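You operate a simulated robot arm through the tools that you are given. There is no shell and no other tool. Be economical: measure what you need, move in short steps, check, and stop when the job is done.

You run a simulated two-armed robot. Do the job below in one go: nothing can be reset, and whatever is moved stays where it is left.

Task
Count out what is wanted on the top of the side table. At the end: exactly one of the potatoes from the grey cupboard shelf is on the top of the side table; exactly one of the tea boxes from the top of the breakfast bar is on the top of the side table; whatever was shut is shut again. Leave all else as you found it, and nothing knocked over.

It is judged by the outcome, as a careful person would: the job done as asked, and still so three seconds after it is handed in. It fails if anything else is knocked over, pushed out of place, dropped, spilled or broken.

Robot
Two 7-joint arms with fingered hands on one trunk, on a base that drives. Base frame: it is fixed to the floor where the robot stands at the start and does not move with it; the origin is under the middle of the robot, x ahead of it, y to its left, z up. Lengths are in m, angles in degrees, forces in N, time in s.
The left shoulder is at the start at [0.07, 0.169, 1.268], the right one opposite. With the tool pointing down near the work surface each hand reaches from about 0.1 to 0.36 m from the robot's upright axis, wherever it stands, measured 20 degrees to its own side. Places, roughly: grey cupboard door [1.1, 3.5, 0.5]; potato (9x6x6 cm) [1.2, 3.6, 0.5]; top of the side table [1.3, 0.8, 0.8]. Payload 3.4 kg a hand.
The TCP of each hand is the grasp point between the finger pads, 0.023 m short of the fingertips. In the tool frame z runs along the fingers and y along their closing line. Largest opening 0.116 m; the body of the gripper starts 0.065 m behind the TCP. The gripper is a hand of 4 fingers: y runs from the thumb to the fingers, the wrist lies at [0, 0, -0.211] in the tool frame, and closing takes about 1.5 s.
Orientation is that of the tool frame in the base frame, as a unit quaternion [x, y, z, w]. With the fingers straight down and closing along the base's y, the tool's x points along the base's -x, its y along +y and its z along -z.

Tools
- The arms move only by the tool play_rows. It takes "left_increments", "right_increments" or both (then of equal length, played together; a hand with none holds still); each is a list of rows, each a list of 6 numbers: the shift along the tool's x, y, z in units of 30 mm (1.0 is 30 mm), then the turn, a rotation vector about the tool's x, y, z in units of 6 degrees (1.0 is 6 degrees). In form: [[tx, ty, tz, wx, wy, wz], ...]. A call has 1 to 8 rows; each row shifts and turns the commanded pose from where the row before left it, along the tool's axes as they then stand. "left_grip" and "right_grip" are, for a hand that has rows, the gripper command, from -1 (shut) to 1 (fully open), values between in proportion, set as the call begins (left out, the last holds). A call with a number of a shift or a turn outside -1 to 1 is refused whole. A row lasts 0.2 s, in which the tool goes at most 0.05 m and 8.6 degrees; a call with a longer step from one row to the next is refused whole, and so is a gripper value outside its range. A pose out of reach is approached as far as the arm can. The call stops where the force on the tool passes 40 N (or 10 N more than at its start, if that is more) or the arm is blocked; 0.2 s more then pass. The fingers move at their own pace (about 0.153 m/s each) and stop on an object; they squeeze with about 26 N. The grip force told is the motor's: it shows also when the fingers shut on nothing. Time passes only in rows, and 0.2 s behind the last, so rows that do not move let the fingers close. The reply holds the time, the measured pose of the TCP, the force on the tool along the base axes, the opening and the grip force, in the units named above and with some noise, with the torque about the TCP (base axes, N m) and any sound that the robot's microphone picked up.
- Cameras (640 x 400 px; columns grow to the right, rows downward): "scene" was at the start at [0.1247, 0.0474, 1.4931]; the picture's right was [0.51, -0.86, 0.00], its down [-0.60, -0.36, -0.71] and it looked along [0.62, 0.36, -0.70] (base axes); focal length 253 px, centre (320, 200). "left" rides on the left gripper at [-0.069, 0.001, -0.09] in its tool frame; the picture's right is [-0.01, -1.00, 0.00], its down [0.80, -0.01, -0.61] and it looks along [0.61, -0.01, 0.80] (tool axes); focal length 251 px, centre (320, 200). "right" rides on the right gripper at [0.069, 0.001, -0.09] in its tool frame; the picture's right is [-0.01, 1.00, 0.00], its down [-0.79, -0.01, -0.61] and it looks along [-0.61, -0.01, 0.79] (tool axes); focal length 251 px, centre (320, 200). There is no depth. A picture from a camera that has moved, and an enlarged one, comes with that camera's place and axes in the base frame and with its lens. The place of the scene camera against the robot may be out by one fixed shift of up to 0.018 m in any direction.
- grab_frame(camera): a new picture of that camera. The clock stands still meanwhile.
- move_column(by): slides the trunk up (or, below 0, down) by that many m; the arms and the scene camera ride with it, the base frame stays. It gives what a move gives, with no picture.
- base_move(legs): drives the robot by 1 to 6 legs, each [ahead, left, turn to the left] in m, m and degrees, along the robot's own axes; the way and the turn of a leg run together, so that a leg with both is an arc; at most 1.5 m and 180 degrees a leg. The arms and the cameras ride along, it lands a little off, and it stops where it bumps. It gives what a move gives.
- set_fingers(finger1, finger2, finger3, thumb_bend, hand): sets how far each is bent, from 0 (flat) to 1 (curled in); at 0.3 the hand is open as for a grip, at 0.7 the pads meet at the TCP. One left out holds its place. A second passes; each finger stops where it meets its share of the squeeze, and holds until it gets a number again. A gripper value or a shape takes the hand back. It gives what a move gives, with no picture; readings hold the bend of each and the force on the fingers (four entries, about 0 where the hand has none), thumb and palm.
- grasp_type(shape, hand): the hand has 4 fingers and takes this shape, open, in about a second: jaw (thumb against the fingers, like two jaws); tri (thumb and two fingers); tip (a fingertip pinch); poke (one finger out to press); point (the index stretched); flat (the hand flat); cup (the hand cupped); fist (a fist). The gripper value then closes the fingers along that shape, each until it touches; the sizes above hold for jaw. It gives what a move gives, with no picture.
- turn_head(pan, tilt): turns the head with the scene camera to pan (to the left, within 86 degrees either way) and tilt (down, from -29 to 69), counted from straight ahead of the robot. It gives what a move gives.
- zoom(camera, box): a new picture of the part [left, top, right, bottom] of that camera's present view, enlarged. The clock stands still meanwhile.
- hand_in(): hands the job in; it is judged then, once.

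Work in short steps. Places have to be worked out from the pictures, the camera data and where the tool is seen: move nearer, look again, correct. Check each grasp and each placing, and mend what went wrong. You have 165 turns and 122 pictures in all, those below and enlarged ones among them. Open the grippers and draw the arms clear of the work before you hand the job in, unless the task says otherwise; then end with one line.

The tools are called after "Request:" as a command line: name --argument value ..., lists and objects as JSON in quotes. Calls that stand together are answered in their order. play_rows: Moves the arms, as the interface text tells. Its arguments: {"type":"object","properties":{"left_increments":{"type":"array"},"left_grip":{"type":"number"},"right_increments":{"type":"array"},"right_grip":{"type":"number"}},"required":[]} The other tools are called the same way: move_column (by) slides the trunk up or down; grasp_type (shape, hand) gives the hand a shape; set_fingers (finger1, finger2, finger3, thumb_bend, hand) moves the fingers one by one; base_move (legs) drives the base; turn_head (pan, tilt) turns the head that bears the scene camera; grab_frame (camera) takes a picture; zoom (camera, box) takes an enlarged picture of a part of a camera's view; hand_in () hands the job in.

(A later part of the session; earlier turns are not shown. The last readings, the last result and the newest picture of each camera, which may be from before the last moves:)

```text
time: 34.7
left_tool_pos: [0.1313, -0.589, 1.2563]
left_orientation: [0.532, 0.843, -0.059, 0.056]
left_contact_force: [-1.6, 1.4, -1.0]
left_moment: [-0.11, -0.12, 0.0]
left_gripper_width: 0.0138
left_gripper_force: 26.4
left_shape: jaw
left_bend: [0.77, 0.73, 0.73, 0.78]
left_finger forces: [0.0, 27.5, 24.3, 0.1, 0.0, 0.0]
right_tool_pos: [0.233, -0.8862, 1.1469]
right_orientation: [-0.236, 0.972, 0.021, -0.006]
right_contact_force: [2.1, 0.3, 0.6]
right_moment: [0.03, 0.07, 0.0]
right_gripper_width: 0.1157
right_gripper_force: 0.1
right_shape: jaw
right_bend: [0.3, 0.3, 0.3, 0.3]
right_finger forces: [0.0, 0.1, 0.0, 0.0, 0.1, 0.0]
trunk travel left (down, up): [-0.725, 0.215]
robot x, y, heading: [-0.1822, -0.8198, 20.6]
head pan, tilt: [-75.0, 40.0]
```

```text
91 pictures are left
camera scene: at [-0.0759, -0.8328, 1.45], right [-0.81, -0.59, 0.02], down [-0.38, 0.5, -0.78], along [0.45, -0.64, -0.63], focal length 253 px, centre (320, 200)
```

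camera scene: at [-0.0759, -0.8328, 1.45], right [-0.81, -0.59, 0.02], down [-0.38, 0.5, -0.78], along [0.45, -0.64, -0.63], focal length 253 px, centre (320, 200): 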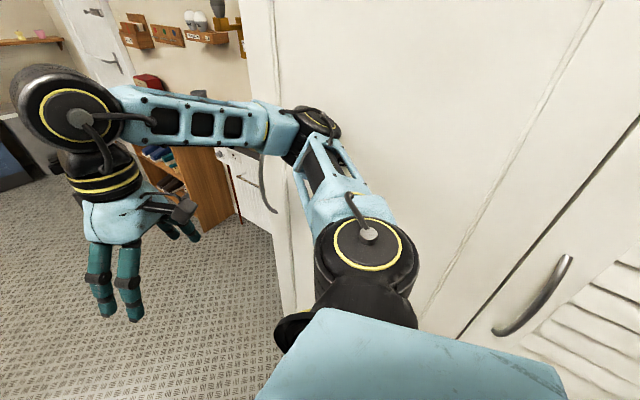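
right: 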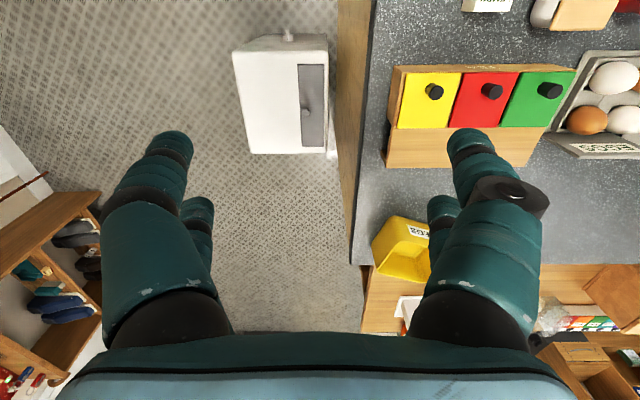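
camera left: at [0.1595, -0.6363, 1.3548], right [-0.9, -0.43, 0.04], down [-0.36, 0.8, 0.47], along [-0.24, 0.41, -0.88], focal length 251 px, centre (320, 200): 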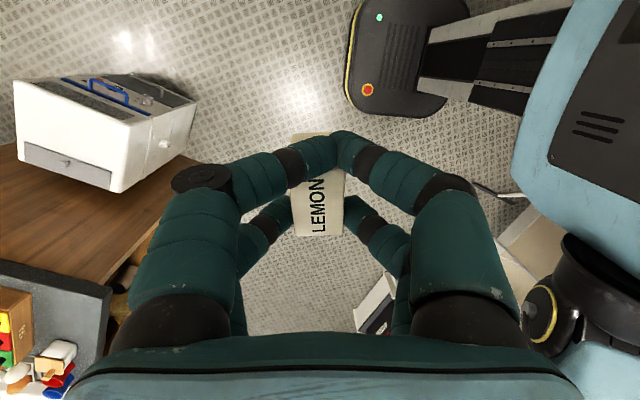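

The right elbow is against the wardrobe; nothing looks displaced and the box is still held. Move left away from it, then straighten heading; re-squeeze left grip.

Request:
base_move --legs '[[0, 0.14, 0], [0, 0, -20.6]]'

Request:
play_rows --left_increments '[[0, 0, 0, 0, 0, 0], [0, 0, 0, 0, 0, 0], [0, 0, 0, 0, 0, 0]]' --left_grip -1

Request:
turn_head --pan 0 --tilt 45

Request:
grab_frame --camera "scene"

```text
time: 35.5
left_tool_pos: [0.1234, -0.5902, 1.2609]
left_orientation: [0.529, 0.845, -0.055, 0.057]
left_contact_force: [-0.1, 0.0, 0.1]
left_moment: [0.0, 0.0, 0.0]
left_gripper_width: 0.0137
left_gripper_force: 25.6
left_shape: jaw
left_bend: [0.77, 0.73, 0.73, 0.78]
left_finger forces: [0.0, 27.6, 24.4, 0.0, 0.0, 0.0]
right_tool_pos: [0.2275, -0.8842, 1.1455]
right_orientation: [-0.239, 0.971, 0.025, -0.005]
right_contact_force: [0.5, -0.1, 0.1]
right_moment: [-0.04, 0.03, 0.0]
right_gripper_width: 0.1159
right_gripper_force: 0.1
right_shape: jaw
right_bend: [0.3, 0.3, 0.3, 0.3]
right_finger forces: [0.0, 0.0, 0.0, 0.0, 0.0, 0.1]
trunk travel left (down, up): [-0.725, 0.215]
robot x, y, heading: [-0.1816, -0.816, 21.3]
head pan, tilt: [-75.0, 40.0]
stopped in leg 1: the robot was blocked; the commanded pose is now the measured one
```

```text
time: 36.5
left_tool_pos: [0.1241, -0.5921, 1.2612]
left_orientation: [0.53, 0.845, -0.055, 0.055]
left_contact_force: [-0.6, 0.7, -0.3]
left_moment: [0.0, -0.01, -0.02]
left_gripper_width: 0.0137
left_gripper_force: 25.8
left_shape: jaw
left_bend: [0.77, 0.73, 0.73, 0.78]
left_finger forces: [0.0, 27.5, 24.3, 0.0, 0.0, 0.0]
right_tool_pos: [0.2267, -0.8845, 1.1472]
right_orientation: [-0.24, 0.97, 0.024, -0.005]
right_contact_force: [0.4, 0.0, -0.5]
right_moment: [0.02, -0.01, 0.02]
right_gripper_width: 0.1158
right_gripper_force: 0.0
right_shape: jaw
right_bend: [0.3, 0.3, 0.3, 0.3]
right_finger forces: [0.0, 0.0, 0.0, 0.0, 0.0, 0.0]
trunk travel left (down, up): [-0.725, 0.215]
robot x, y, heading: [-0.1829, -0.8135, 21.5]
head pan, tilt: [-75.0, 40.0]
stopped in row 3 (left hand): the arm was blocked; the commanded pose is now the measured one
```

```text
time: 37.9
left_tool_pos: [0.1249, -0.5895, 1.2595]
left_orientation: [0.53, 0.845, -0.056, 0.055]
left_contact_force: [0.0, 0.6, -0.7]
left_moment: [-0.02, 0.02, 0.01]
left_gripper_width: 0.0137
left_gripper_force: 26.1
left_shape: jaw
left_bend: [0.77, 0.73, 0.73, 0.78]
left_finger forces: [0.0, 27.5, 24.2, 0.0, 0.0, 0.1]
right_tool_pos: [0.2295, -0.8855, 1.1473]
right_orientation: [-0.238, 0.971, 0.023, -0.005]
right_contact_force: [0.2, -0.3, -0.5]
right_moment: [0.02, 0.0, 0.02]
right_gripper_width: 0.1161
right_gripper_force: 0.1
right_shape: jaw
right_bend: [0.3, 0.3, 0.3, 0.3]
right_finger forces: [0.0, 0.1, 0.0, 0.0, 0.0, 0.1]
trunk travel left (down, up): [-0.725, 0.215]
robot x, y, heading: [-0.1845, -0.8179, 21.4]
head pan, tilt: [0.0, 45.0]
```

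```text
90 pictures are left
camera scene: at [-0.0554, -0.7375, 1.4408], right [0.36, -0.93, 0.02], down [-0.66, -0.27, -0.7], along [0.66, 0.24, -0.71], focal length 253 px, centre (320, 200)
```

scene: 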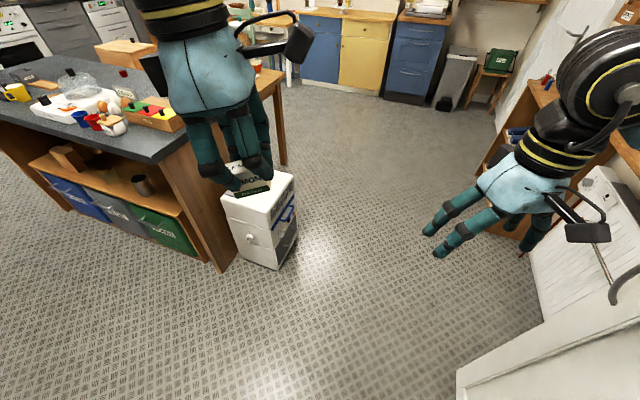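

Still blocked; look to the left/back side.

Request:
turn_head --pan 86 --tilt 60

Request:
grab_frame --camera "scene"

Request:
turn_head --pan -86 --tilt 60

Request:
grab_frame --camera "scene"

Request:
grab_frame --camera "right"

```text
time: 39.5
left_tool_pos: [0.1255, -0.5897, 1.2606]
left_orientation: [0.529, 0.845, -0.056, 0.057]
left_contact_force: [0.4, -1.3, 0.2]
left_moment: [-0.03, -0.02, -0.01]
left_gripper_width: 0.0135
left_gripper_force: 26.2
left_shape: jaw
left_bend: [0.77, 0.73, 0.73, 0.78]
left_finger forces: [0.1, 27.4, 24.3, 0.0, 0.0, 0.1]
right_tool_pos: [0.2279, -0.885, 1.1481]
right_orientation: [-0.238, 0.971, 0.023, -0.005]
right_contact_force: [0.0, 0.4, -1.0]
right_moment: [-0.05, -0.02, -0.01]
right_gripper_width: 0.116
right_gripper_force: 0.0
right_shape: jaw
right_bend: [0.3, 0.3, 0.3, 0.3]
right_finger forces: [0.0, 0.0, 0.0, 0.1, 0.0, 0.0]
trunk travel left (down, up): [-0.725, 0.215]
robot x, y, heading: [-0.1861, -0.8153, 21.0]
head pan, tilt: [85.9, 60.0]
```

```text
89 pictures are left
camera scene: at [-0.1511, -0.7033, 1.4209], right [0.96, 0.29, -0.01], down [0.25, -0.84, -0.48], along [-0.15, 0.46, -0.88], focal length 253 px, centre (320, 200)
```

scene: 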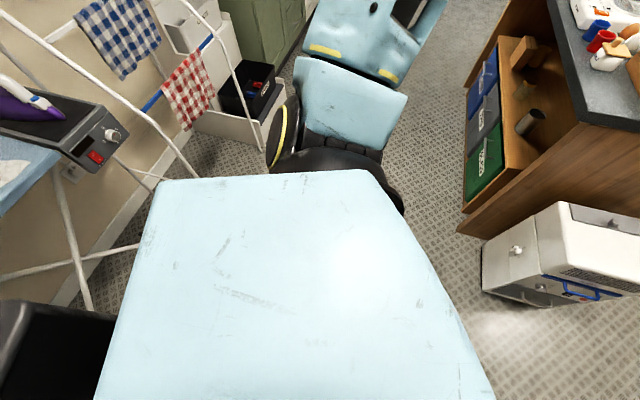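

```text
time: 42.1
left_tool_pos: [0.1246, -0.5902, 1.2606]
left_orientation: [0.53, 0.844, -0.056, 0.057]
left_contact_force: [-0.2, -0.4, -0.7]
left_moment: [-0.03, 0.02, -0.03]
left_gripper_width: 0.0137
left_gripper_force: 26.1
left_shape: jaw
left_bend: [0.77, 0.73, 0.73, 0.78]
left_finger forces: [0.0, 27.6, 24.2, 0.0, 0.0, 0.0]
right_tool_pos: [0.2283, -0.8846, 1.1467]
right_orientation: [-0.238, 0.971, 0.024, -0.005]
right_contact_force: [-0.3, 0.3, -0.3]
right_moment: [0.05, -0.01, 0.05]
right_gripper_width: 0.1161
right_gripper_force: 0.2
right_shape: jaw
right_bend: [0.3, 0.3, 0.3, 0.3]
right_finger forces: [0.0, 0.0, 0.1, 0.0, 0.0, 0.1]
trunk travel left (down, up): [-0.725, 0.215]
robot x, y, heading: [-0.1831, -0.814, 20.8]
head pan, tilt: [-85.9, 60.0]
```

```text
88 pictures are left
camera scene: at [-0.1037, -0.8276, 1.4232], right [-0.91, -0.42, 0.01], down [-0.37, 0.77, -0.52], along [0.21, -0.47, -0.86], focal length 253 px, centre (320, 200)
```

scene: 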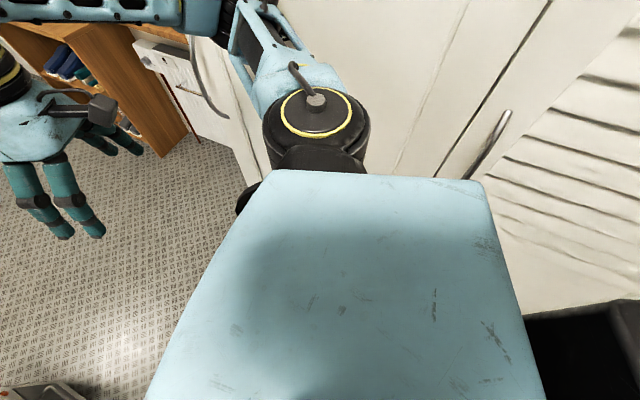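

```text
87 pictures are left
camera right: at [0.1699, -0.9195, 1.2361], right [-0.45, 0.89, 0.05], down [0.72, 0.34, 0.61], along [0.52, 0.31, -0.79], focal length 251 px, centre (320, 200)
```

right: 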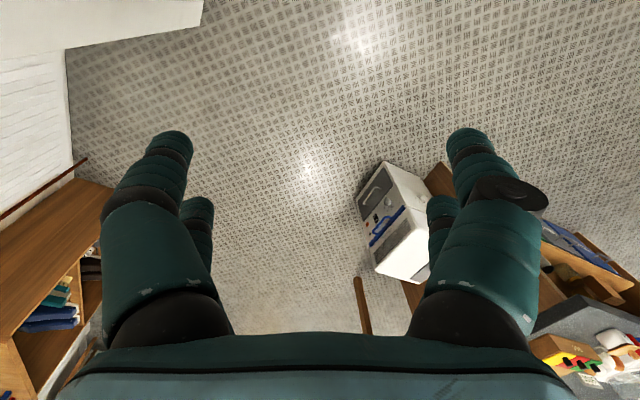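

Nothing obvious on the left. Try a small forward move to slide out along the wardrobe.

Request:
base_move --legs '[[0.08, 0.03, 0]]'

Request:
turn_head --pan -60 --tilt 20

Request:
grab_frame --camera "scene"

```text
time: 42.9
left_tool_pos: [0.1219, -0.5909, 1.2634]
left_orientation: [0.528, 0.846, -0.052, 0.057]
left_contact_force: [-0.6, -0.1, 0.1]
left_moment: [0.01, 0.03, 0.02]
left_gripper_width: 0.0134
left_gripper_force: 26.2
left_shape: jaw
left_bend: [0.77, 0.73, 0.73, 0.78]
left_finger forces: [0.1, 27.5, 24.3, 0.1, 0.0, 0.0]
right_tool_pos: [0.2267, -0.8834, 1.1482]
right_orientation: [-0.242, 0.97, 0.026, -0.003]
right_contact_force: [0.5, 0.1, 0.3]
right_moment: [-0.01, 0.01, 0.02]
right_gripper_width: 0.1159
right_gripper_force: 0.1
right_shape: jaw
right_bend: [0.3, 0.3, 0.3, 0.3]
right_finger forces: [0.1, 0.0, 0.1, 0.0, 0.1, 0.1]
trunk travel left (down, up): [-0.725, 0.215]
robot x, y, heading: [-0.1808, -0.8147, 21.1]
head pan, tilt: [-85.9, 60.0]
stopped in leg 1: the robot was blocked; the commanded pose is now the measured one
```

```text
time: 43.9
left_tool_pos: [0.1244, -0.5896, 1.2617]
left_orientation: [0.529, 0.845, -0.053, 0.055]
left_contact_force: [0.0, -0.4, -0.3]
left_moment: [-0.03, 0.02, -0.01]
left_gripper_width: 0.0136
left_gripper_force: 26.0
left_shape: jaw
left_bend: [0.77, 0.73, 0.73, 0.78]
left_finger forces: [0.0, 27.5, 24.4, 0.1, 0.0, 0.0]
right_tool_pos: [0.228, -0.8843, 1.1479]
right_orientation: [-0.239, 0.971, 0.026, -0.003]
right_contact_force: [-0.6, 0.3, -0.3]
right_moment: [0.02, -0.02, 0.02]
right_gripper_width: 0.1159
right_gripper_force: 0.1
right_shape: jaw
right_bend: [0.3, 0.3, 0.3, 0.3]
right_finger forces: [0.1, 0.1, 0.0, 0.1, 0.0, 0.0]
trunk travel left (down, up): [-0.725, 0.215]
robot x, y, heading: [-0.184, -0.8133, 20.9]
head pan, tilt: [-60.0, 20.0]
```

```text
86 pictures are left
camera scene: at [-0.0604, -0.826, 1.4812], right [-0.63, -0.78, 0.01], down [-0.27, 0.2, -0.94], along [0.73, -0.6, -0.33], focal length 253 px, centre (320, 200)
```

scene: 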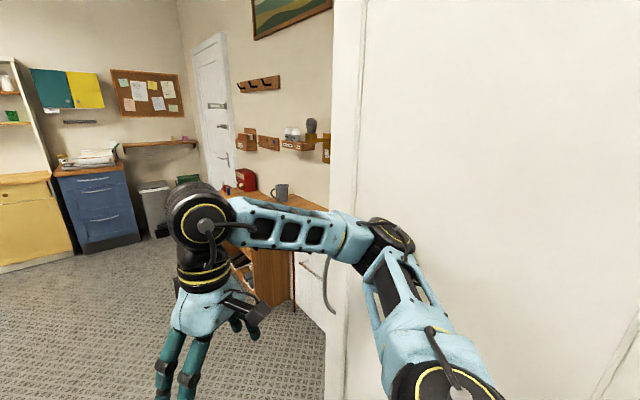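

The elbow seems caught just behind the wardrobe handle. Try backing off slightly and away to unhook.

Request:
base_move --legs '[[-0.04, 0.04, 0]]'

Request:
grab_frame --camera "scene"

```text
time: 44.9
left_tool_pos: [0.082, -0.5867, 1.2621]
left_orientation: [0.53, 0.845, -0.049, 0.048]
left_contact_force: [0.4, 0.3, -0.3]
left_moment: [0.05, 0.03, 0.0]
left_gripper_width: 0.0135
left_gripper_force: 25.6
left_shape: jaw
left_bend: [0.77, 0.73, 0.73, 0.78]
left_finger forces: [0.0, 27.5, 24.4, 0.0, 0.0, 0.0]
right_tool_pos: [0.1859, -0.8788, 1.1424]
right_orientation: [-0.239, 0.97, 0.035, -0.004]
right_contact_force: [1.4, -0.6, -0.3]
right_moment: [0.01, 0.07, 0.02]
right_gripper_width: 0.1162
right_gripper_force: 0.0
right_shape: jaw
right_bend: [0.3, 0.3, 0.3, 0.3]
right_finger forces: [0.1, 0.0, 0.0, 0.0, 0.0, 0.0]
trunk travel left (down, up): [-0.725, 0.215]
robot x, y, heading: [-0.2325, -0.7898, 21.1]
head pan, tilt: [-60.0, 20.0]
```

```text
85 pictures are left
camera scene: at [-0.1007, -0.8257, 1.4799], right [-0.63, -0.78, 0.0], down [-0.27, 0.22, -0.94], along [0.73, -0.59, -0.35], focal length 253 px, centre (320, 200)
```

scene: 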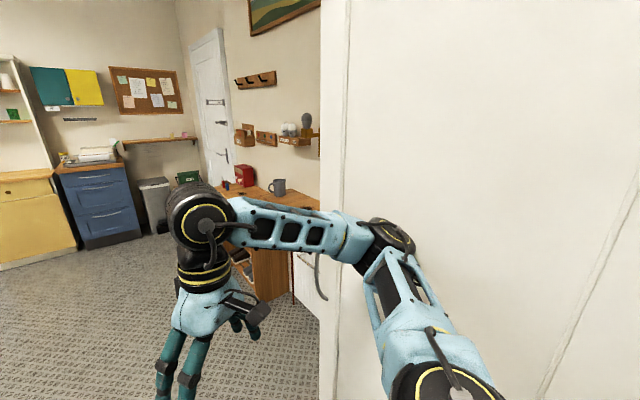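

It moved freely. Continue away to the left.

Request:
base_move --legs '[[0, 0.08, 0], [0, 0.04, -10]]'

Request:
grab_frame --camera "scene"

```text
time: 46.6
left_tool_pos: [0.0669, -0.5288, 1.2641]
left_orientation: [0.602, 0.796, -0.052, 0.047]
left_contact_force: [0.0, -0.3, -0.1]
left_moment: [-0.02, -0.02, 0.01]
left_gripper_width: 0.0134
left_gripper_force: 26.1
left_shape: jaw
left_bend: [0.77, 0.73, 0.73, 0.78]
left_finger forces: [0.0, 27.5, 24.3, 0.1, 0.0, 0.0]
right_tool_pos: [0.117, -0.8352, 1.1458]
right_orientation: [-0.152, 0.988, 0.033, 0.002]
right_contact_force: [-0.1, 0.4, -0.3]
right_moment: [-0.02, 0.0, 0.03]
right_gripper_width: 0.1162
right_gripper_force: 0.0
right_shape: jaw
right_bend: [0.3, 0.3, 0.3, 0.3]
right_finger forces: [0.1, 0.0, 0.1, 0.1, 0.0, 0.0]
trunk travel left (down, up): [-0.725, 0.215]
robot x, y, heading: [-0.2755, -0.6769, 11.3]
head pan, tilt: [-60.0, 20.0]
```

```text
84 pictures are left
camera scene: at [-0.1578, -0.7312, 1.4808], right [-0.76, -0.66, 0.0], down [-0.22, 0.26, -0.94], along [0.62, -0.71, -0.34], focal length 253 px, centre (320, 200)
```

scene: 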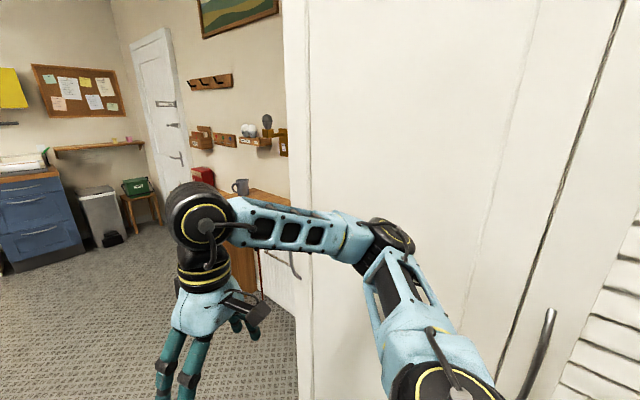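

Free now. Straighten heading and drive forward at y≈−0.71 past the wardrobe.

Request:
play_rows --right_increments '[[-1, 0.4, 0, 0, 0, 0], [-1, 0.4, 0, 0, 0, 0], [-1, 0.4, 0, 0, 0, 0], [-1, 0.4, 0, 0, 0, 0]]'

Request:
base_move --legs '[[0, -0.02, -11.3], [0.5, -0.02, 0]]'

Request:
grab_frame --camera "scene"

```text
time: 47.6
left_tool_pos: [0.0675, -0.527, 1.2646]
left_orientation: [0.601, 0.796, -0.053, 0.047]
left_contact_force: [-0.9, 0.3, -0.8]
left_moment: [-0.02, 0.04, 0.01]
left_gripper_width: 0.0135
left_gripper_force: 26.5
left_shape: jaw
left_bend: [0.77, 0.73, 0.73, 0.78]
left_finger forces: [0.0, 27.5, 24.3, 0.0, 0.1, 0.0]
right_tool_pos: [0.22, -0.7525, 1.1493]
right_orientation: [-0.152, 0.988, 0.032, 0.0]
right_contact_force: [-0.1, -0.3, 1.1]
right_moment: [-0.03, 0.0, -0.04]
right_gripper_width: 0.1159
right_gripper_force: 0.1
right_shape: jaw
right_bend: [0.3, 0.3, 0.3, 0.3]
right_finger forces: [0.1, 0.0, 0.0, 0.1, 0.0, 0.0]
trunk travel left (down, up): [-0.725, 0.215]
robot x, y, heading: [-0.2701, -0.6753, 10.9]
head pan, tilt: [-60.0, 20.0]
```

```text
time: 51.3
left_tool_pos: [0.5926, -0.6335, 1.2648]
left_orientation: [0.673, 0.736, -0.056, 0.043]
left_contact_force: [0.6, -0.3, -0.2]
left_moment: [0.01, 0.0, 0.01]
left_gripper_width: 0.0135
left_gripper_force: 25.7
left_shape: jaw
left_bend: [0.77, 0.73, 0.73, 0.78]
left_finger forces: [0.1, 27.4, 24.3, 0.0, 0.0, 0.0]
right_tool_pos: [0.7018, -0.8824, 1.151]
right_orientation: [-0.06, 0.998, 0.033, 0.003]
right_contact_force: [-0.1, 0.3, -0.2]
right_moment: [0.0, 0.01, -0.02]
right_gripper_width: 0.1156
right_gripper_force: 0.0
right_shape: jaw
right_bend: [0.3, 0.3, 0.3, 0.3]
right_finger forces: [0.0, 0.1, 0.1, 0.0, 0.1, 0.0]
trunk travel left (down, up): [-0.725, 0.215]
robot x, y, heading: [0.2392, -0.7189, 0.2]
head pan, tilt: [-60.0, 20.0]
```

```text
83 pictures are left
camera scene: at [0.335, -0.7903, 1.481], right [-0.86, -0.5, 0.0], down [-0.17, 0.3, -0.94], along [0.47, -0.81, -0.34], focal length 253 px, centre (320, 200)
```

scene: 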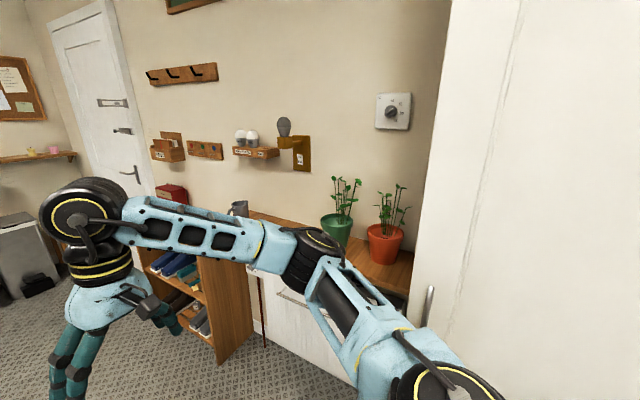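

Continue forward to x≈1.15, then turn to face the side table's right end.

Request:
base_move --legs '[[0.85, 0.04, 0], [0.05, 0, 90]]'

Request:
turn_head --pan 0 --tilt 35

Request:
grab_frame --camera "scene"

Request:
grab_frame --camera "left"

```text
time: 59.7
left_tool_pos: [1.0276, -0.2745, 1.2656]
left_orientation: [-0.051, 0.996, -0.01, 0.068]
left_contact_force: [-0.6, -1.0, -0.2]
left_moment: [0.01, 0.01, 0.0]
left_gripper_width: 0.0135
left_gripper_force: 26.1
left_shape: jaw
left_bend: [0.77, 0.73, 0.73, 0.78]
left_finger forces: [0.0, 27.0, 23.6, 0.0, 0.0, 0.0]
right_tool_pos: [1.2756, -0.1638, 1.1513]
right_orientation: [0.752, -0.659, -0.026, 0.02]
right_contact_force: [-0.1, 0.2, -0.4]
right_moment: [-0.02, -0.02, 0.04]
right_gripper_width: 0.1159
right_gripper_force: 0.1
right_shape: jaw
right_bend: [0.3, 0.3, 0.3, 0.3]
right_finger forces: [0.1, 0.0, 0.1, 0.0, 0.0, 0.0]
trunk travel left (down, up): [-0.725, 0.215]
robot x, y, heading: [1.1101, -0.6289, 90.9]
head pan, tilt: [-60.0, 20.0]
```

```text
time: 61.0
left_tool_pos: [1.0281, -0.2731, 1.2642]
left_orientation: [-0.051, 0.996, -0.01, 0.07]
left_contact_force: [0.1, -0.4, 0.1]
left_moment: [0.0, -0.01, 0.02]
left_gripper_width: 0.0136
left_gripper_force: 26.2
left_shape: jaw
left_bend: [0.77, 0.73, 0.73, 0.78]
left_finger forces: [0.1, 27.0, 23.6, 0.1, 0.0, 0.0]
right_tool_pos: [1.2764, -0.1626, 1.1511]
right_orientation: [0.752, -0.659, -0.026, 0.021]
right_contact_force: [-0.4, -0.8, 0.5]
right_moment: [-0.01, -0.04, 0.03]
right_gripper_width: 0.1161
right_gripper_force: 0.0
right_shape: jaw
right_bend: [0.3, 0.3, 0.3, 0.3]
right_finger forces: [0.0, 0.0, 0.0, 0.0, 0.0, 0.0]
trunk travel left (down, up): [-0.725, 0.215]
robot x, y, heading: [1.1133, -0.6324, 91.0]
head pan, tilt: [0.0, 35.0]
```

```text
82 pictures are left
camera scene: at [1.1158, -0.4886, 1.457], right [1.0, 0.02, 0.0], down [0.01, -0.57, -0.82], along [-0.01, 0.82, -0.57], focal length 253 px, centre (320, 200)
```

scene: 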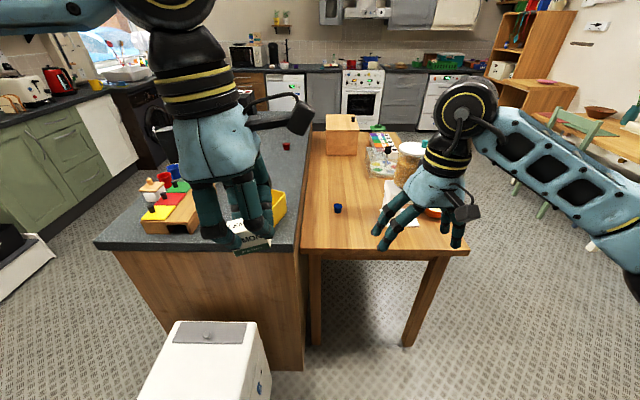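

```text
81 pictures are left
camera left: at [1.0822, -0.2653, 1.3614], right [0.11, -0.99, 0.03], down [-0.87, -0.08, 0.49], along [-0.49, -0.08, -0.87], focal length 251 px, centre (320, 200)
```

left: 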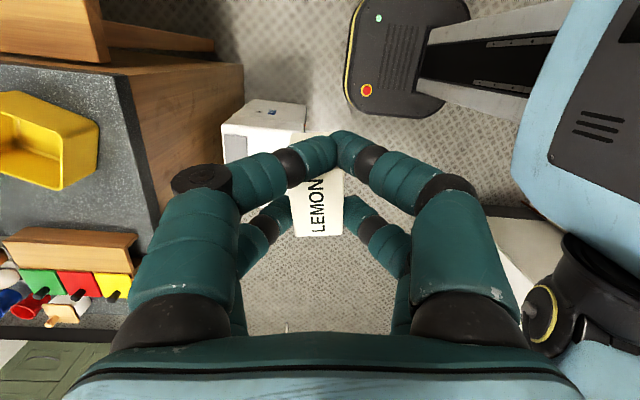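

Side table's near edge is y≈0.14, x 1.05–1.63, with free space near (1.25, 0.23). Retract the right hand from the dispenser, level the left hand, and back the right hand off before approaching.

Request:
play_rows --right_increments '[[1, -0.4, 0, 0, 0, 0], [1, -0.4, 0, 0, 0, 0], [1, -0.4, 0, 0, 0, 0], [1, -0.4, 0, 0, 0, 0], [1, -0.4, 0, 0, 0, 0], [1, -0.4, 0, 0, 0, 0], [1, -0.4, 0, 0, 0, 0]]' --left_increments '[[0, 0, 0, 0, 0.67, 0.5], [0, 0, 0, 0, 0.67, 0.5], [0, 0, 0, 0, 0, 0], [0, 0, 0, 0, 0, 0], [0, 0, 0, 0, 0, 0], [0, 0, 0, 0, 0, 0], [0, 0, 0, 0, 0, 0]]'

Request:
base_move --legs '[[0.2, -0.22, -1]]'

Request:
turn_head --pan 10 --tilt 50

Request:
grab_frame --camera "scene"

```text
time: 62.6
left_tool_pos: [1.0065, -0.2804, 1.2634]
left_orientation: [0.003, 1.0, -0.008, -0.001]
left_contact_force: [0.4, -0.9, -0.5]
left_moment: [0.02, 0.03, 0.03]
left_gripper_width: 0.0138
left_gripper_force: 25.6
left_shape: jaw
left_bend: [0.77, 0.73, 0.73, 0.78]
left_finger forces: [0.0, 26.5, 23.9, 0.0, 0.0, 0.1]
left hand out of reach, approached as far as the arm can: row 2
right_tool_pos: [1.3873, -0.3616, 1.143]
right_orientation: [0.752, -0.658, -0.026, 0.02]
right_contact_force: [0.4, -0.2, 1.0]
right_moment: [0.02, 0.0, -0.02]
right_gripper_width: 0.116
right_gripper_force: 0.1
right_shape: jaw
right_bend: [0.3, 0.3, 0.3, 0.3]
right_finger forces: [0.0, 0.0, 0.1, 0.0, 0.0, 0.0]
trunk travel left (down, up): [-0.725, 0.215]
robot x, y, heading: [1.1138, -0.6325, 90.9]
head pan, tilt: [0.0, 35.0]
```

```text
time: 64.6
left_tool_pos: [1.2321, -0.0745, 1.2615]
left_orientation: [0.013, 1.0, -0.009, 0.0]
left_contact_force: [0.8, 0.8, 0.0]
left_moment: [0.02, -0.02, -0.02]
left_gripper_width: 0.0138
left_gripper_force: 26.1
left_shape: jaw
left_bend: [0.77, 0.73, 0.73, 0.78]
left_finger forces: [0.0, 26.6, 23.8, 0.0, 0.0, 0.0]
right_tool_pos: [1.6114, -0.1633, 1.1435]
right_orientation: [0.744, -0.667, -0.026, 0.02]
right_contact_force: [-0.4, 1.3, 0.5]
right_moment: [0.0, -0.01, -0.01]
right_gripper_width: 0.1158
right_gripper_force: 0.0
right_shape: jaw
right_bend: [0.3, 0.3, 0.3, 0.3]
right_finger forces: [0.0, 0.1, 0.1, 0.1, 0.1, 0.0]
trunk travel left (down, up): [-0.725, 0.215]
robot x, y, heading: [1.3347, -0.4284, 89.6]
head pan, tilt: [0.0, 35.0]
```

```text
time: 65.4
left_tool_pos: [1.2331, -0.073, 1.2611]
left_orientation: [0.012, 1.0, -0.009, -0.001]
left_contact_force: [0.4, -0.6, 0.7]
left_moment: [0.03, 0.0, -0.02]
left_gripper_width: 0.0135
left_gripper_force: 26.1
left_shape: jaw
left_bend: [0.77, 0.73, 0.73, 0.78]
left_finger forces: [0.0, 26.4, 23.8, 0.1, 0.0, 0.0]
right_tool_pos: [1.6125, -0.1617, 1.1437]
right_orientation: [0.744, -0.667, -0.026, 0.02]
right_contact_force: [0.4, 0.5, -0.4]
right_moment: [0.0, -0.01, 0.03]
right_gripper_width: 0.1159
right_gripper_force: 0.1
right_shape: jaw
right_bend: [0.3, 0.3, 0.3, 0.3]
right_finger forces: [0.0, 0.0, 0.0, 0.1, 0.1, 0.0]
trunk travel left (down, up): [-0.725, 0.215]
robot x, y, heading: [1.3325, -0.4296, 90.0]
head pan, tilt: [10.0, 50.0]
```

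```text
80 pictures are left
camera scene: at [1.3243, -0.2973, 1.4353], right [0.99, 0.17, 0.0], down [0.13, -0.75, -0.64], along [-0.11, 0.63, -0.77], focal length 253 px, centre (320, 200)
```

scene: 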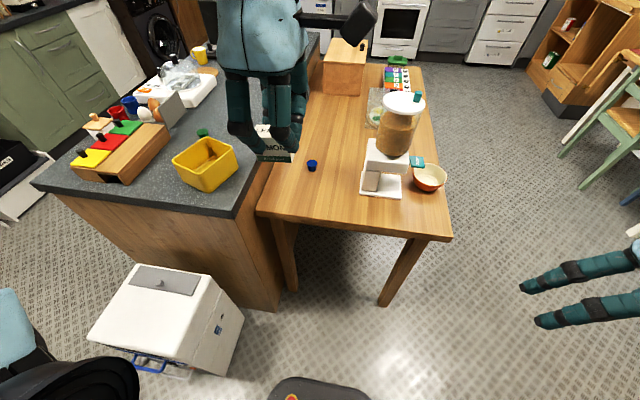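

Path clear. Drive 0.2 m closer and reach the hand over (1.24, 0.22), then lower the trunk.

Request:
base_move --legs '[[0.2, 0, 0]]'

Request:
play_rows --left_increments '[[0, 1, 0, 0, 0, 0], [0, 1, 0, 0, 0, 0], [0, 0.8, 0, 0, 0, 0]]'

Request:
move_column --by -0.25

Request:
grab_frame --camera "scene"

Request:
grab_frame --camera "left"

```text
time: 67.0
left_tool_pos: [1.2351, 0.1257, 1.2614]
left_orientation: [0.014, 1.0, -0.009, -0.001]
left_contact_force: [0.9, -0.3, -0.2]
left_moment: [0.04, 0.0, 0.01]
left_gripper_width: 0.0135
left_gripper_force: 26.1
left_shape: jaw
left_bend: [0.77, 0.73, 0.73, 0.78]
left_finger forces: [0.0, 26.5, 23.8, 0.1, 0.1, 0.1]
right_tool_pos: [1.6132, 0.0371, 1.1432]
right_orientation: [0.744, -0.668, -0.027, 0.02]
right_contact_force: [0.3, -0.3, -0.9]
right_moment: [-0.02, -0.02, 0.0]
right_gripper_width: 0.116
right_gripper_force: 0.0
right_shape: jaw
right_bend: [0.3, 0.3, 0.3, 0.3]
right_finger forces: [0.1, 0.0, 0.0, 0.0, 0.1, 0.1]
trunk travel left (down, up): [-0.725, 0.215]
robot x, y, heading: [1.3288, -0.227, 89.6]
head pan, tilt: [10.0, 50.0]
```

```text
time: 67.8
left_tool_pos: [1.2098, 0.2001, 1.2522]
left_orientation: [0.015, 1.0, -0.009, -0.001]
left_contact_force: [-0.6, -0.9, -0.3]
left_moment: [0.01, 0.0, -0.02]
left_gripper_width: 0.0137
left_gripper_force: 25.8
left_shape: jaw
left_bend: [0.77, 0.73, 0.73, 0.78]
left_finger forces: [0.0, 26.3, 23.9, 0.0, 0.0, 0.0]
left hand out of reach, approached as far as the arm can: row 1, 2, 3
right_tool_pos: [1.6141, 0.0382, 1.1428]
right_orientation: [0.744, -0.667, -0.027, 0.02]
right_contact_force: [0.5, 0.6, 0.5]
right_moment: [-0.03, -0.04, 0.0]
right_gripper_width: 0.1161
right_gripper_force: 0.0
right_shape: jaw
right_bend: [0.3, 0.3, 0.3, 0.3]
right_finger forces: [0.0, 0.0, 0.0, 0.0, 0.0, 0.0]
trunk travel left (down, up): [-0.725, 0.215]
robot x, y, heading: [1.3342, -0.2276, 89.5]
head pan, tilt: [10.0, 50.0]
```

```text
time: 70.3
left_tool_pos: [1.2092, 0.1985, 1.0028]
left_orientation: [0.015, 1.0, -0.008, -0.001]
left_contact_force: [-0.1, 0.0, -0.7]
left_moment: [-0.01, 0.01, 0.0]
left_gripper_width: 0.0137
left_gripper_force: 26.1
left_shape: jaw
left_bend: [0.77, 0.73, 0.73, 0.78]
left_finger forces: [0.0, 26.3, 23.9, 0.0, 0.1, 0.1]
right_tool_pos: [1.6127, 0.0373, 0.8922]
right_orientation: [0.744, -0.667, -0.027, 0.02]
right_contact_force: [-0.7, -0.2, -0.5]
right_moment: [-0.01, 0.03, 0.01]
right_gripper_width: 0.1159
right_gripper_force: 0.0
right_shape: jaw
right_bend: [0.3, 0.3, 0.3, 0.3]
right_finger forces: [0.0, 0.0, 0.1, 0.0, 0.1, 0.0]
trunk travel left (down, up): [-0.475, 0.465]
robot x, y, heading: [1.3346, -0.2283, 89.6]
head pan, tilt: [10.0, 50.0]
```

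```text
79 pictures are left
camera scene: at [1.3251, -0.0974, 1.1853], right [0.99, 0.17, 0.0], down [0.13, -0.76, -0.64], along [-0.11, 0.63, -0.77], focal length 253 px, centre (320, 200)
```

scene: 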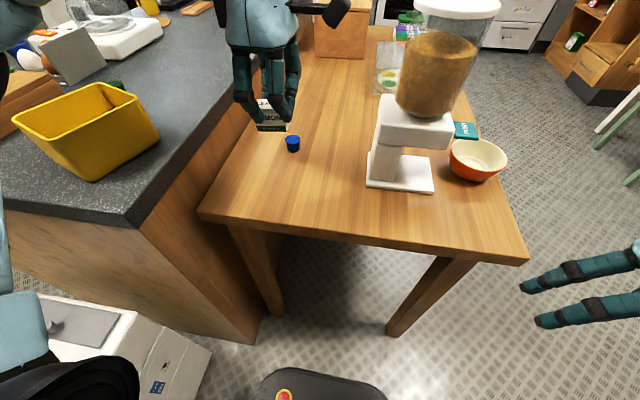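

```text
78 pictures are left
camera left: at [1.2763, 0.1985, 1.091], right [-0.02, -1.0, 0.02], down [-0.79, 0.03, 0.61], along [-0.61, 0.0, -0.79], focal length 251 px, centre (320, 200)
```

left: 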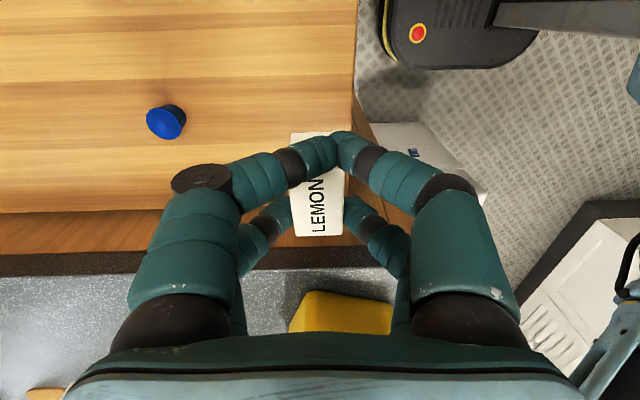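

Now reach is better; shift to (1.24, 0.215) and lower to about 0.88.

Request:
play_rows --left_increments '[[-1, 0.5, 0, 0, 0, 0], [0, 0, 1, 0, 0, 0], [0, 0, 1, 0, 0, 0], [0, 0, 1, 0, 0, 0], [0, 0, 1, 0, 0, 0]]'

Request:
grab_frame --camera "scene"

Request:
grab_frame --camera "left"

```text
time: 71.5
left_tool_pos: [1.2103, 0.1967, 0.8797]
left_orientation: [0.014, 1.0, -0.009, -0.001]
left_contact_force: [0.9, 0.5, -0.7]
left_moment: [0.03, -0.02, 0.01]
left_gripper_width: 0.0134
left_gripper_force: 25.9
left_shape: jaw
left_bend: [0.77, 0.73, 0.73, 0.78]
left_finger forces: [0.0, 26.0, 23.9, 0.0, 0.1, 0.1]
left hand out of reach, approached as far as the arm can: row 1
right_tool_pos: [1.6146, 0.0386, 0.8926]
right_orientation: [0.744, -0.667, -0.026, 0.02]
right_contact_force: [0.3, -0.5, -0.1]
right_moment: [-0.01, 0.02, 0.01]
right_gripper_width: 0.116
right_gripper_force: 0.1
right_shape: jaw
right_bend: [0.3, 0.3, 0.3, 0.3]
right_finger forces: [0.0, 0.0, 0.0, 0.0, 0.0, 0.1]
trunk travel left (down, up): [-0.475, 0.465]
robot x, y, heading: [1.3378, -0.2264, 89.7]
head pan, tilt: [10.0, 50.0]
```

```text
77 pictures are left
camera scene: at [1.3252, -0.097, 1.1853], right [0.99, 0.17, 0.0], down [0.13, -0.76, -0.64], along [-0.11, 0.63, -0.77], focal length 253 px, centre (320, 200)
```

scene: 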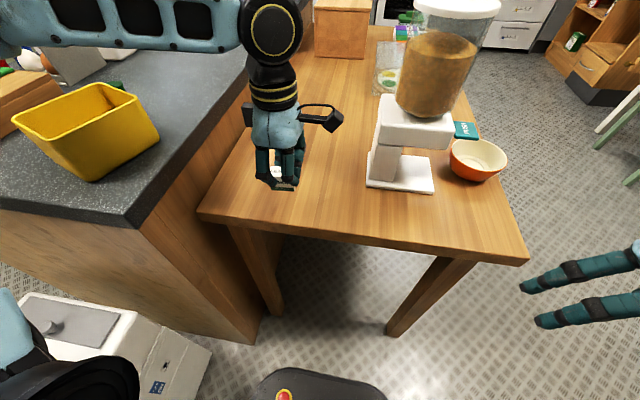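

```text
76 pictures are left
camera left: at [1.2785, 0.196, 0.9686], right [-0.02, -1.0, 0.02], down [-0.79, 0.03, 0.61], along [-0.61, 0.0, -0.79], focal length 251 px, centre (320, 200)
```

left: 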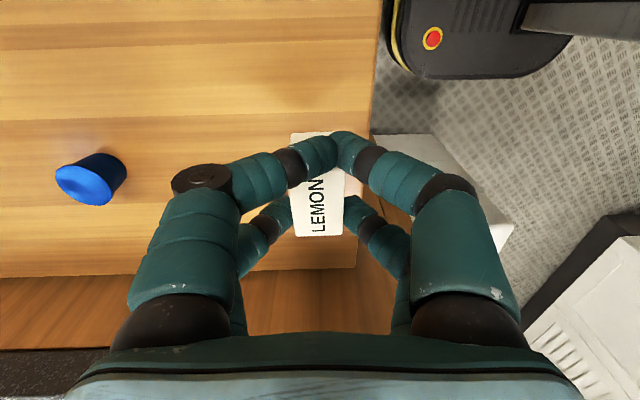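

Nearer the edge than I'd like; at this height try shifting further in (+y 30 mm).

Request:
play_rows --left_increments '[[0, 0.5, 0, 0, 0, 0], [0, 0.5, 0, 0, 0, 0], [-0.5, 0, 0, 0, 0, 0]]'

```text
time: 72.3
left_tool_pos: [1.2252, 0.2255, 0.8795]
left_orientation: [0.014, 1.0, -0.009, -0.001]
left_contact_force: [-0.2, 0.2, -0.8]
left_moment: [-0.01, 0.02, -0.02]
left_gripper_width: 0.0135
left_gripper_force: 25.7
left_shape: jaw
left_bend: [0.77, 0.73, 0.73, 0.78]
left_finger forces: [0.1, 26.0, 23.9, 0.0, 0.1, 0.0]
right_tool_pos: [1.6137, 0.0378, 0.8928]
right_orientation: [0.744, -0.668, -0.026, 0.021]
right_contact_force: [-0.6, 0.4, -0.1]
right_moment: [-0.03, 0.01, -0.01]
right_gripper_width: 0.1157
right_gripper_force: 0.1
right_shape: jaw
right_bend: [0.3, 0.3, 0.3, 0.3]
right_finger forces: [0.0, 0.0, 0.0, 0.1, 0.0, 0.0]
trunk travel left (down, up): [-0.475, 0.465]
robot x, y, heading: [1.334, -0.2274, 89.6]
head pan, tilt: [10.0, 50.0]
```

Now lower in small steps watching the force.

Request:
play_rows --left_increments '[[0, 0, 0.3, 0, 0, 0], [0, 0, 0.3, 0, 0, 0], [0, 0, 0.3, 0, 0, 0]]'

Request:
zoom --camera "scene" --box '[220, 120, 360, 210]'

Request:
grab_frame --camera "left"

```text
time: 73.2
left_tool_pos: [1.2252, 0.2249, 0.8545]
left_orientation: [0.015, 1.0, -0.01, -0.001]
left_contact_force: [-0.2, -0.4, -1.3]
left_moment: [-0.01, 0.0, 0.02]
left_gripper_width: 0.0136
left_gripper_force: 25.7
left_shape: jaw
left_bend: [0.77, 0.73, 0.73, 0.78]
left_finger forces: [0.1, 25.9, 24.0, 0.0, 0.1, 0.0]
right_tool_pos: [1.6139, 0.0374, 0.8928]
right_orientation: [0.744, -0.668, -0.026, 0.021]
right_contact_force: [-0.4, -0.9, 1.1]
right_moment: [-0.01, 0.0, -0.03]
right_gripper_width: 0.1161
right_gripper_force: 0.1
right_shape: jaw
right_bend: [0.3, 0.3, 0.3, 0.3]
right_finger forces: [0.1, 0.0, 0.1, 0.0, 0.0, 0.0]
trunk travel left (down, up): [-0.475, 0.465]
robot x, y, heading: [1.3351, -0.2288, 89.5]
head pan, tilt: [10.0, 50.0]
```

```text
4.44 times, centred on (290, 165) of scene
camera zoom: at [1.3251, -0.0972, 1.1853], right [0.99, 0.17, 0.0], down [0.13, -0.76, -0.64], along [-0.11, 0.63, -0.77], focal length 1126 px, centre (453, 356)
```

zoom: 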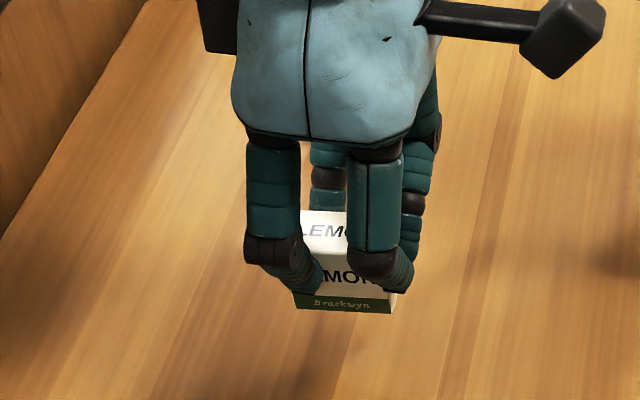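

```text
74 pictures are left
camera left: at [1.2926, 0.2245, 0.9422], right [-0.02, -1.0, 0.02], down [-0.79, 0.03, 0.61], along [-0.61, 0.0, -0.79], focal length 251 px, centre (320, 200)
```

left: 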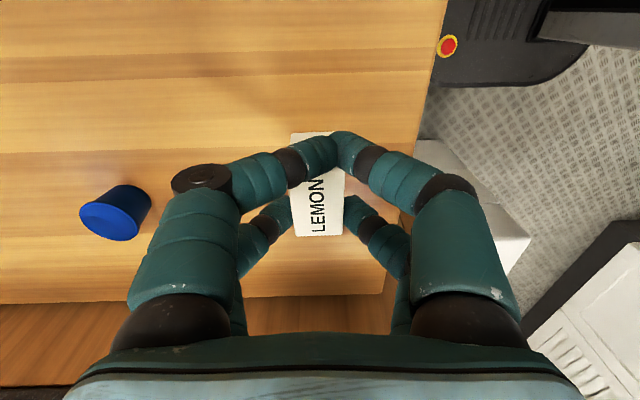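

Request:
play_rows --left_increments '[[0, 0, 0.25, 0, 0, 0], [0, 0, 0.25, 0, 0, 0], [0, 0, 0.25, 0, 0, 0]]'

Request:
zoom --camera "scene" --box '[220, 130, 360, 220]'

```text
time: 74.0
left_tool_pos: [1.2253, 0.2243, 0.8307]
left_orientation: [0.015, 1.0, -0.009, 0.0]
left_contact_force: [0.4, 0.2, 0.0]
left_moment: [0.01, -0.01, -0.01]
left_gripper_width: 0.0133
left_gripper_force: 26.1
left_shape: jaw
left_bend: [0.77, 0.73, 0.73, 0.78]
left_finger forces: [0.0, 25.9, 24.2, 0.1, 0.1, 0.1]
right_tool_pos: [1.6139, 0.0371, 0.8933]
right_orientation: [0.743, -0.668, -0.026, 0.02]
right_contact_force: [-0.8, -0.4, -0.6]
right_moment: [0.02, -0.03, -0.03]
right_gripper_width: 0.1159
right_gripper_force: 0.0
right_shape: jaw
right_bend: [0.3, 0.3, 0.3, 0.3]
right_finger forces: [0.1, 0.1, 0.1, 0.0, 0.1, 0.1]
trunk travel left (down, up): [-0.475, 0.465]
robot x, y, heading: [1.3319, -0.2275, 89.7]
head pan, tilt: [10.0, 50.0]
```

```text
4.44 times, centred on (290, 175) of scene
camera zoom: at [1.3251, -0.0972, 1.1853], right [0.99, 0.17, 0.0], down [0.13, -0.76, -0.64], along [-0.11, 0.63, -0.77], focal length 1126 px, centre (453, 311)
```

zoom: 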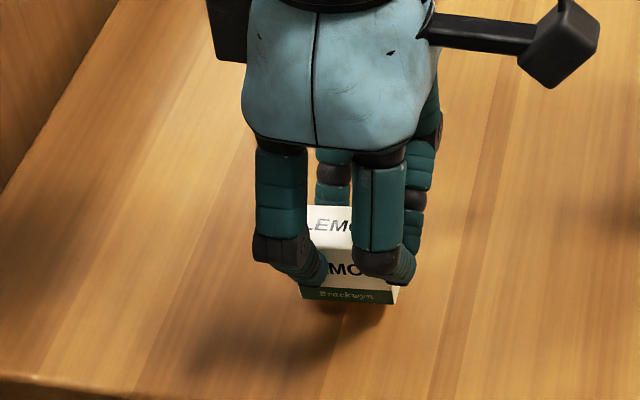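

Request:
play_rows --left_increments '[[0, 0, 0.15, 0, 0, 0], [0, 0, 0.15, 0, 0, 0], [0, 0, 0.1, 0, 0, 0]]'

Request:
zoom --camera "scene" --box '[250, 150, 350, 220]'

```text
time: 74.8
left_tool_pos: [1.225, 0.2233, 0.8212]
left_orientation: [0.015, 1.0, -0.008, -0.001]
left_contact_force: [1.5, 0.5, 12.6]
left_moment: [0.06, 0.31, 0.0]
left_gripper_width: 0.0135
left_gripper_force: 25.5
left_shape: jaw
left_bend: [0.77, 0.73, 0.73, 0.78]
left_finger forces: [0.0, 28.6, 26.7, 0.1, 0.0, 0.0]
right_tool_pos: [1.6144, 0.0378, 0.8932]
right_orientation: [0.744, -0.667, -0.027, 0.02]
right_contact_force: [0.8, 0.3, -0.2]
right_moment: [-0.02, 0.01, -0.02]
right_gripper_width: 0.1159
right_gripper_force: 0.0
right_shape: jaw
right_bend: [0.3, 0.3, 0.3, 0.3]
right_finger forces: [0.1, 0.0, 0.0, 0.0, 0.0, 0.0]
trunk travel left (down, up): [-0.475, 0.465]
robot x, y, heading: [1.3312, -0.2319, 89.7]
head pan, tilt: [10.0, 50.0]
```

```text
5.71 times, centred on (300, 185) of scene
camera zoom: at [1.3258, -0.0987, 1.1857], right [0.99, 0.17, 0.0], down [0.13, -0.75, -0.64], along [-0.11, 0.63, -0.77], focal length 1447 px, centre (434, 286)
```

zoom: 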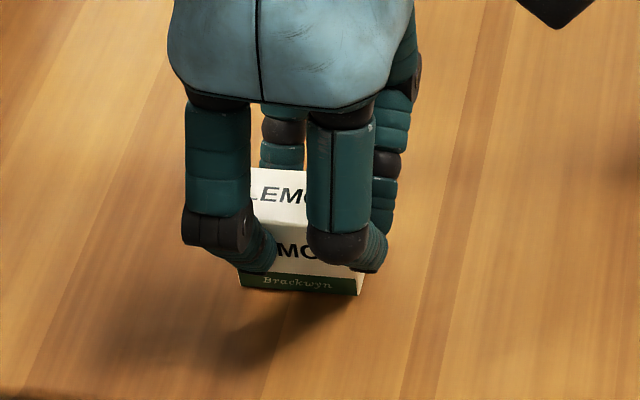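

Contact (12.6 N). Ease up 2 mm and open the fingers.

Request:
play_rows --left_increments '[[0, 0, -0.05, 0, 0, 0], [0, 0, 0, 0, 0, 0], [0, 0, 0, 0, 0, 0], [0, 0, 0, 0, 0, 0], [0, 0, 0, 0, 0, 0], [0, 0, 0, 0, 0, 0]]' --left_grip 0.1

Request:
zoom --camera "scene" --box '[250, 150, 350, 220]'

Request:
grab_frame --camera "left"

```text
time: 76.2
left_tool_pos: [1.2245, 0.2246, 0.8214]
left_orientation: [0.015, 1.0, -0.009, -0.001]
left_contact_force: [0.1, 1.0, 0.7]
left_moment: [0.01, 0.03, 0.0]
left_gripper_width: 0.0631
left_gripper_force: 0.1
left_shape: jaw
left_bend: [0.72, 0.72, 0.72, 0.74]
left_finger forces: [0.0, 0.0, 0.0, 0.0, 0.0, 0.0]
right_tool_pos: [1.6137, 0.0378, 0.8924]
right_orientation: [0.744, -0.668, -0.026, 0.02]
right_contact_force: [-0.3, -0.3, -0.8]
right_moment: [-0.04, -0.02, 0.02]
right_gripper_width: 0.1161
right_gripper_force: 0.0
right_shape: jaw
right_bend: [0.3, 0.3, 0.3, 0.3]
right_finger forces: [0.1, 0.1, 0.1, 0.0, 0.0, 0.0]
trunk travel left (down, up): [-0.475, 0.465]
robot x, y, heading: [1.3345, -0.2274, 89.8]
head pan, tilt: [10.0, 50.0]
```

```text
5.71 times, centred on (300, 185) of scene
camera zoom: at [1.3251, -0.0973, 1.1853], right [0.99, 0.17, 0.0], down [0.13, -0.76, -0.64], along [-0.11, 0.63, -0.77], focal length 1447 px, centre (434, 286)
```

zoom: 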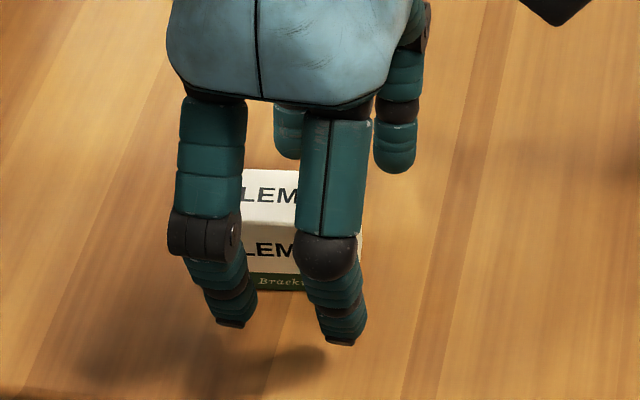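

```text
70 pictures are left
camera left: at [1.2928, 0.2245, 0.9096], right [-0.02, -1.0, 0.02], down [-0.79, 0.03, 0.61], along [-0.61, 0.0, -0.79], focal length 251 px, centre (320, 200)
```

left: 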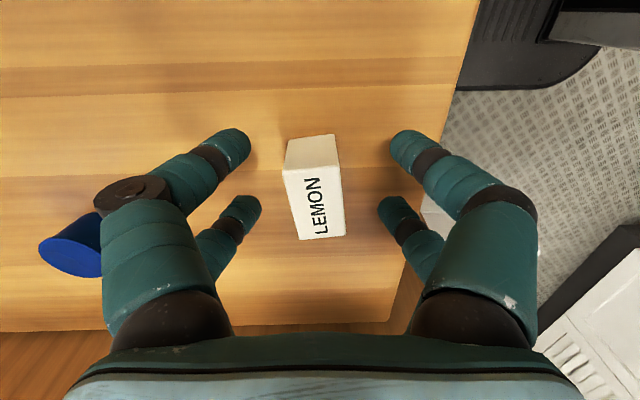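

Box stands upright on the table, released. Lift straight up.

Request:
play_rows --left_increments '[[0, 0, -0.5, 0, 0, 0], [0, 0, -1, 0, 0, 0], [0, 0, -1, 0, 0, 0], [0, 0, -1, 0, 0, 0], [0, 0, -1, 0, 0, 0], [0, 0, -1, 0, 0, 0]]'

Request:
move_column --by 0.25

Request:
grab_frame --camera "scene"

```text
time: 77.5
left_tool_pos: [1.2079, 0.2293, 0.9627]
left_orientation: [0.012, 1.0, -0.009, 0.0]
left_contact_force: [-0.6, 0.2, 0.2]
left_moment: [-0.01, -0.01, 0.04]
left_gripper_width: 0.0633
left_gripper_force: 0.1
left_shape: jaw
left_bend: [0.72, 0.72, 0.72, 0.74]
left_finger forces: [0.0, 0.0, 0.0, 0.1, 0.0, 0.0]
left hand out of reach, approached as far as the arm can: row 4, 5, 6
right_tool_pos: [1.6142, 0.038, 0.893]
right_orientation: [0.744, -0.667, -0.027, 0.02]
right_contact_force: [-0.5, -0.4, 0.0]
right_moment: [-0.05, -0.01, -0.01]
right_gripper_width: 0.116
right_gripper_force: 0.0
right_shape: jaw
right_bend: [0.3, 0.3, 0.3, 0.3]
right_finger forces: [0.0, 0.0, 0.1, 0.0, 0.1, 0.0]
trunk travel left (down, up): [-0.475, 0.465]
robot x, y, heading: [1.3383, -0.2298, 89.8]
head pan, tilt: [10.0, 50.0]
```

```text
time: 80.1
left_tool_pos: [1.2066, 0.2286, 1.2141]
left_orientation: [0.012, 1.0, -0.008, 0.0]
left_contact_force: [-0.7, -0.1, 0.0]
left_moment: [0.01, 0.0, -0.01]
left_gripper_width: 0.0631
left_gripper_force: 0.0
left_shape: jaw
left_bend: [0.72, 0.72, 0.72, 0.74]
left_finger forces: [0.1, 0.1, 0.0, 0.0, 0.1, 0.0]
right_tool_pos: [1.6137, 0.037, 1.1427]
right_orientation: [0.744, -0.667, -0.026, 0.02]
right_contact_force: [-0.1, 0.1, 0.3]
right_moment: [0.0, 0.03, -0.01]
right_gripper_width: 0.1163
right_gripper_force: 0.0
right_shape: jaw
right_bend: [0.3, 0.3, 0.3, 0.3]
right_finger forces: [0.0, 0.0, 0.1, 0.0, 0.1, 0.0]
trunk travel left (down, up): [-0.725, 0.215]
robot x, y, heading: [1.3329, -0.2307, 89.6]
head pan, tilt: [10.0, 50.0]
```

```text
69 pictures are left
camera scene: at [1.3252, -0.0972, 1.4352], right [0.99, 0.17, 0.0], down [0.13, -0.76, -0.64], along [-0.11, 0.63, -0.77], focal length 253 px, centre (320, 200)
```

scene: 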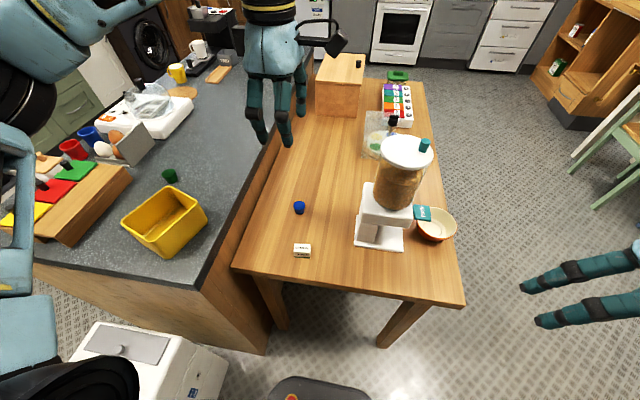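

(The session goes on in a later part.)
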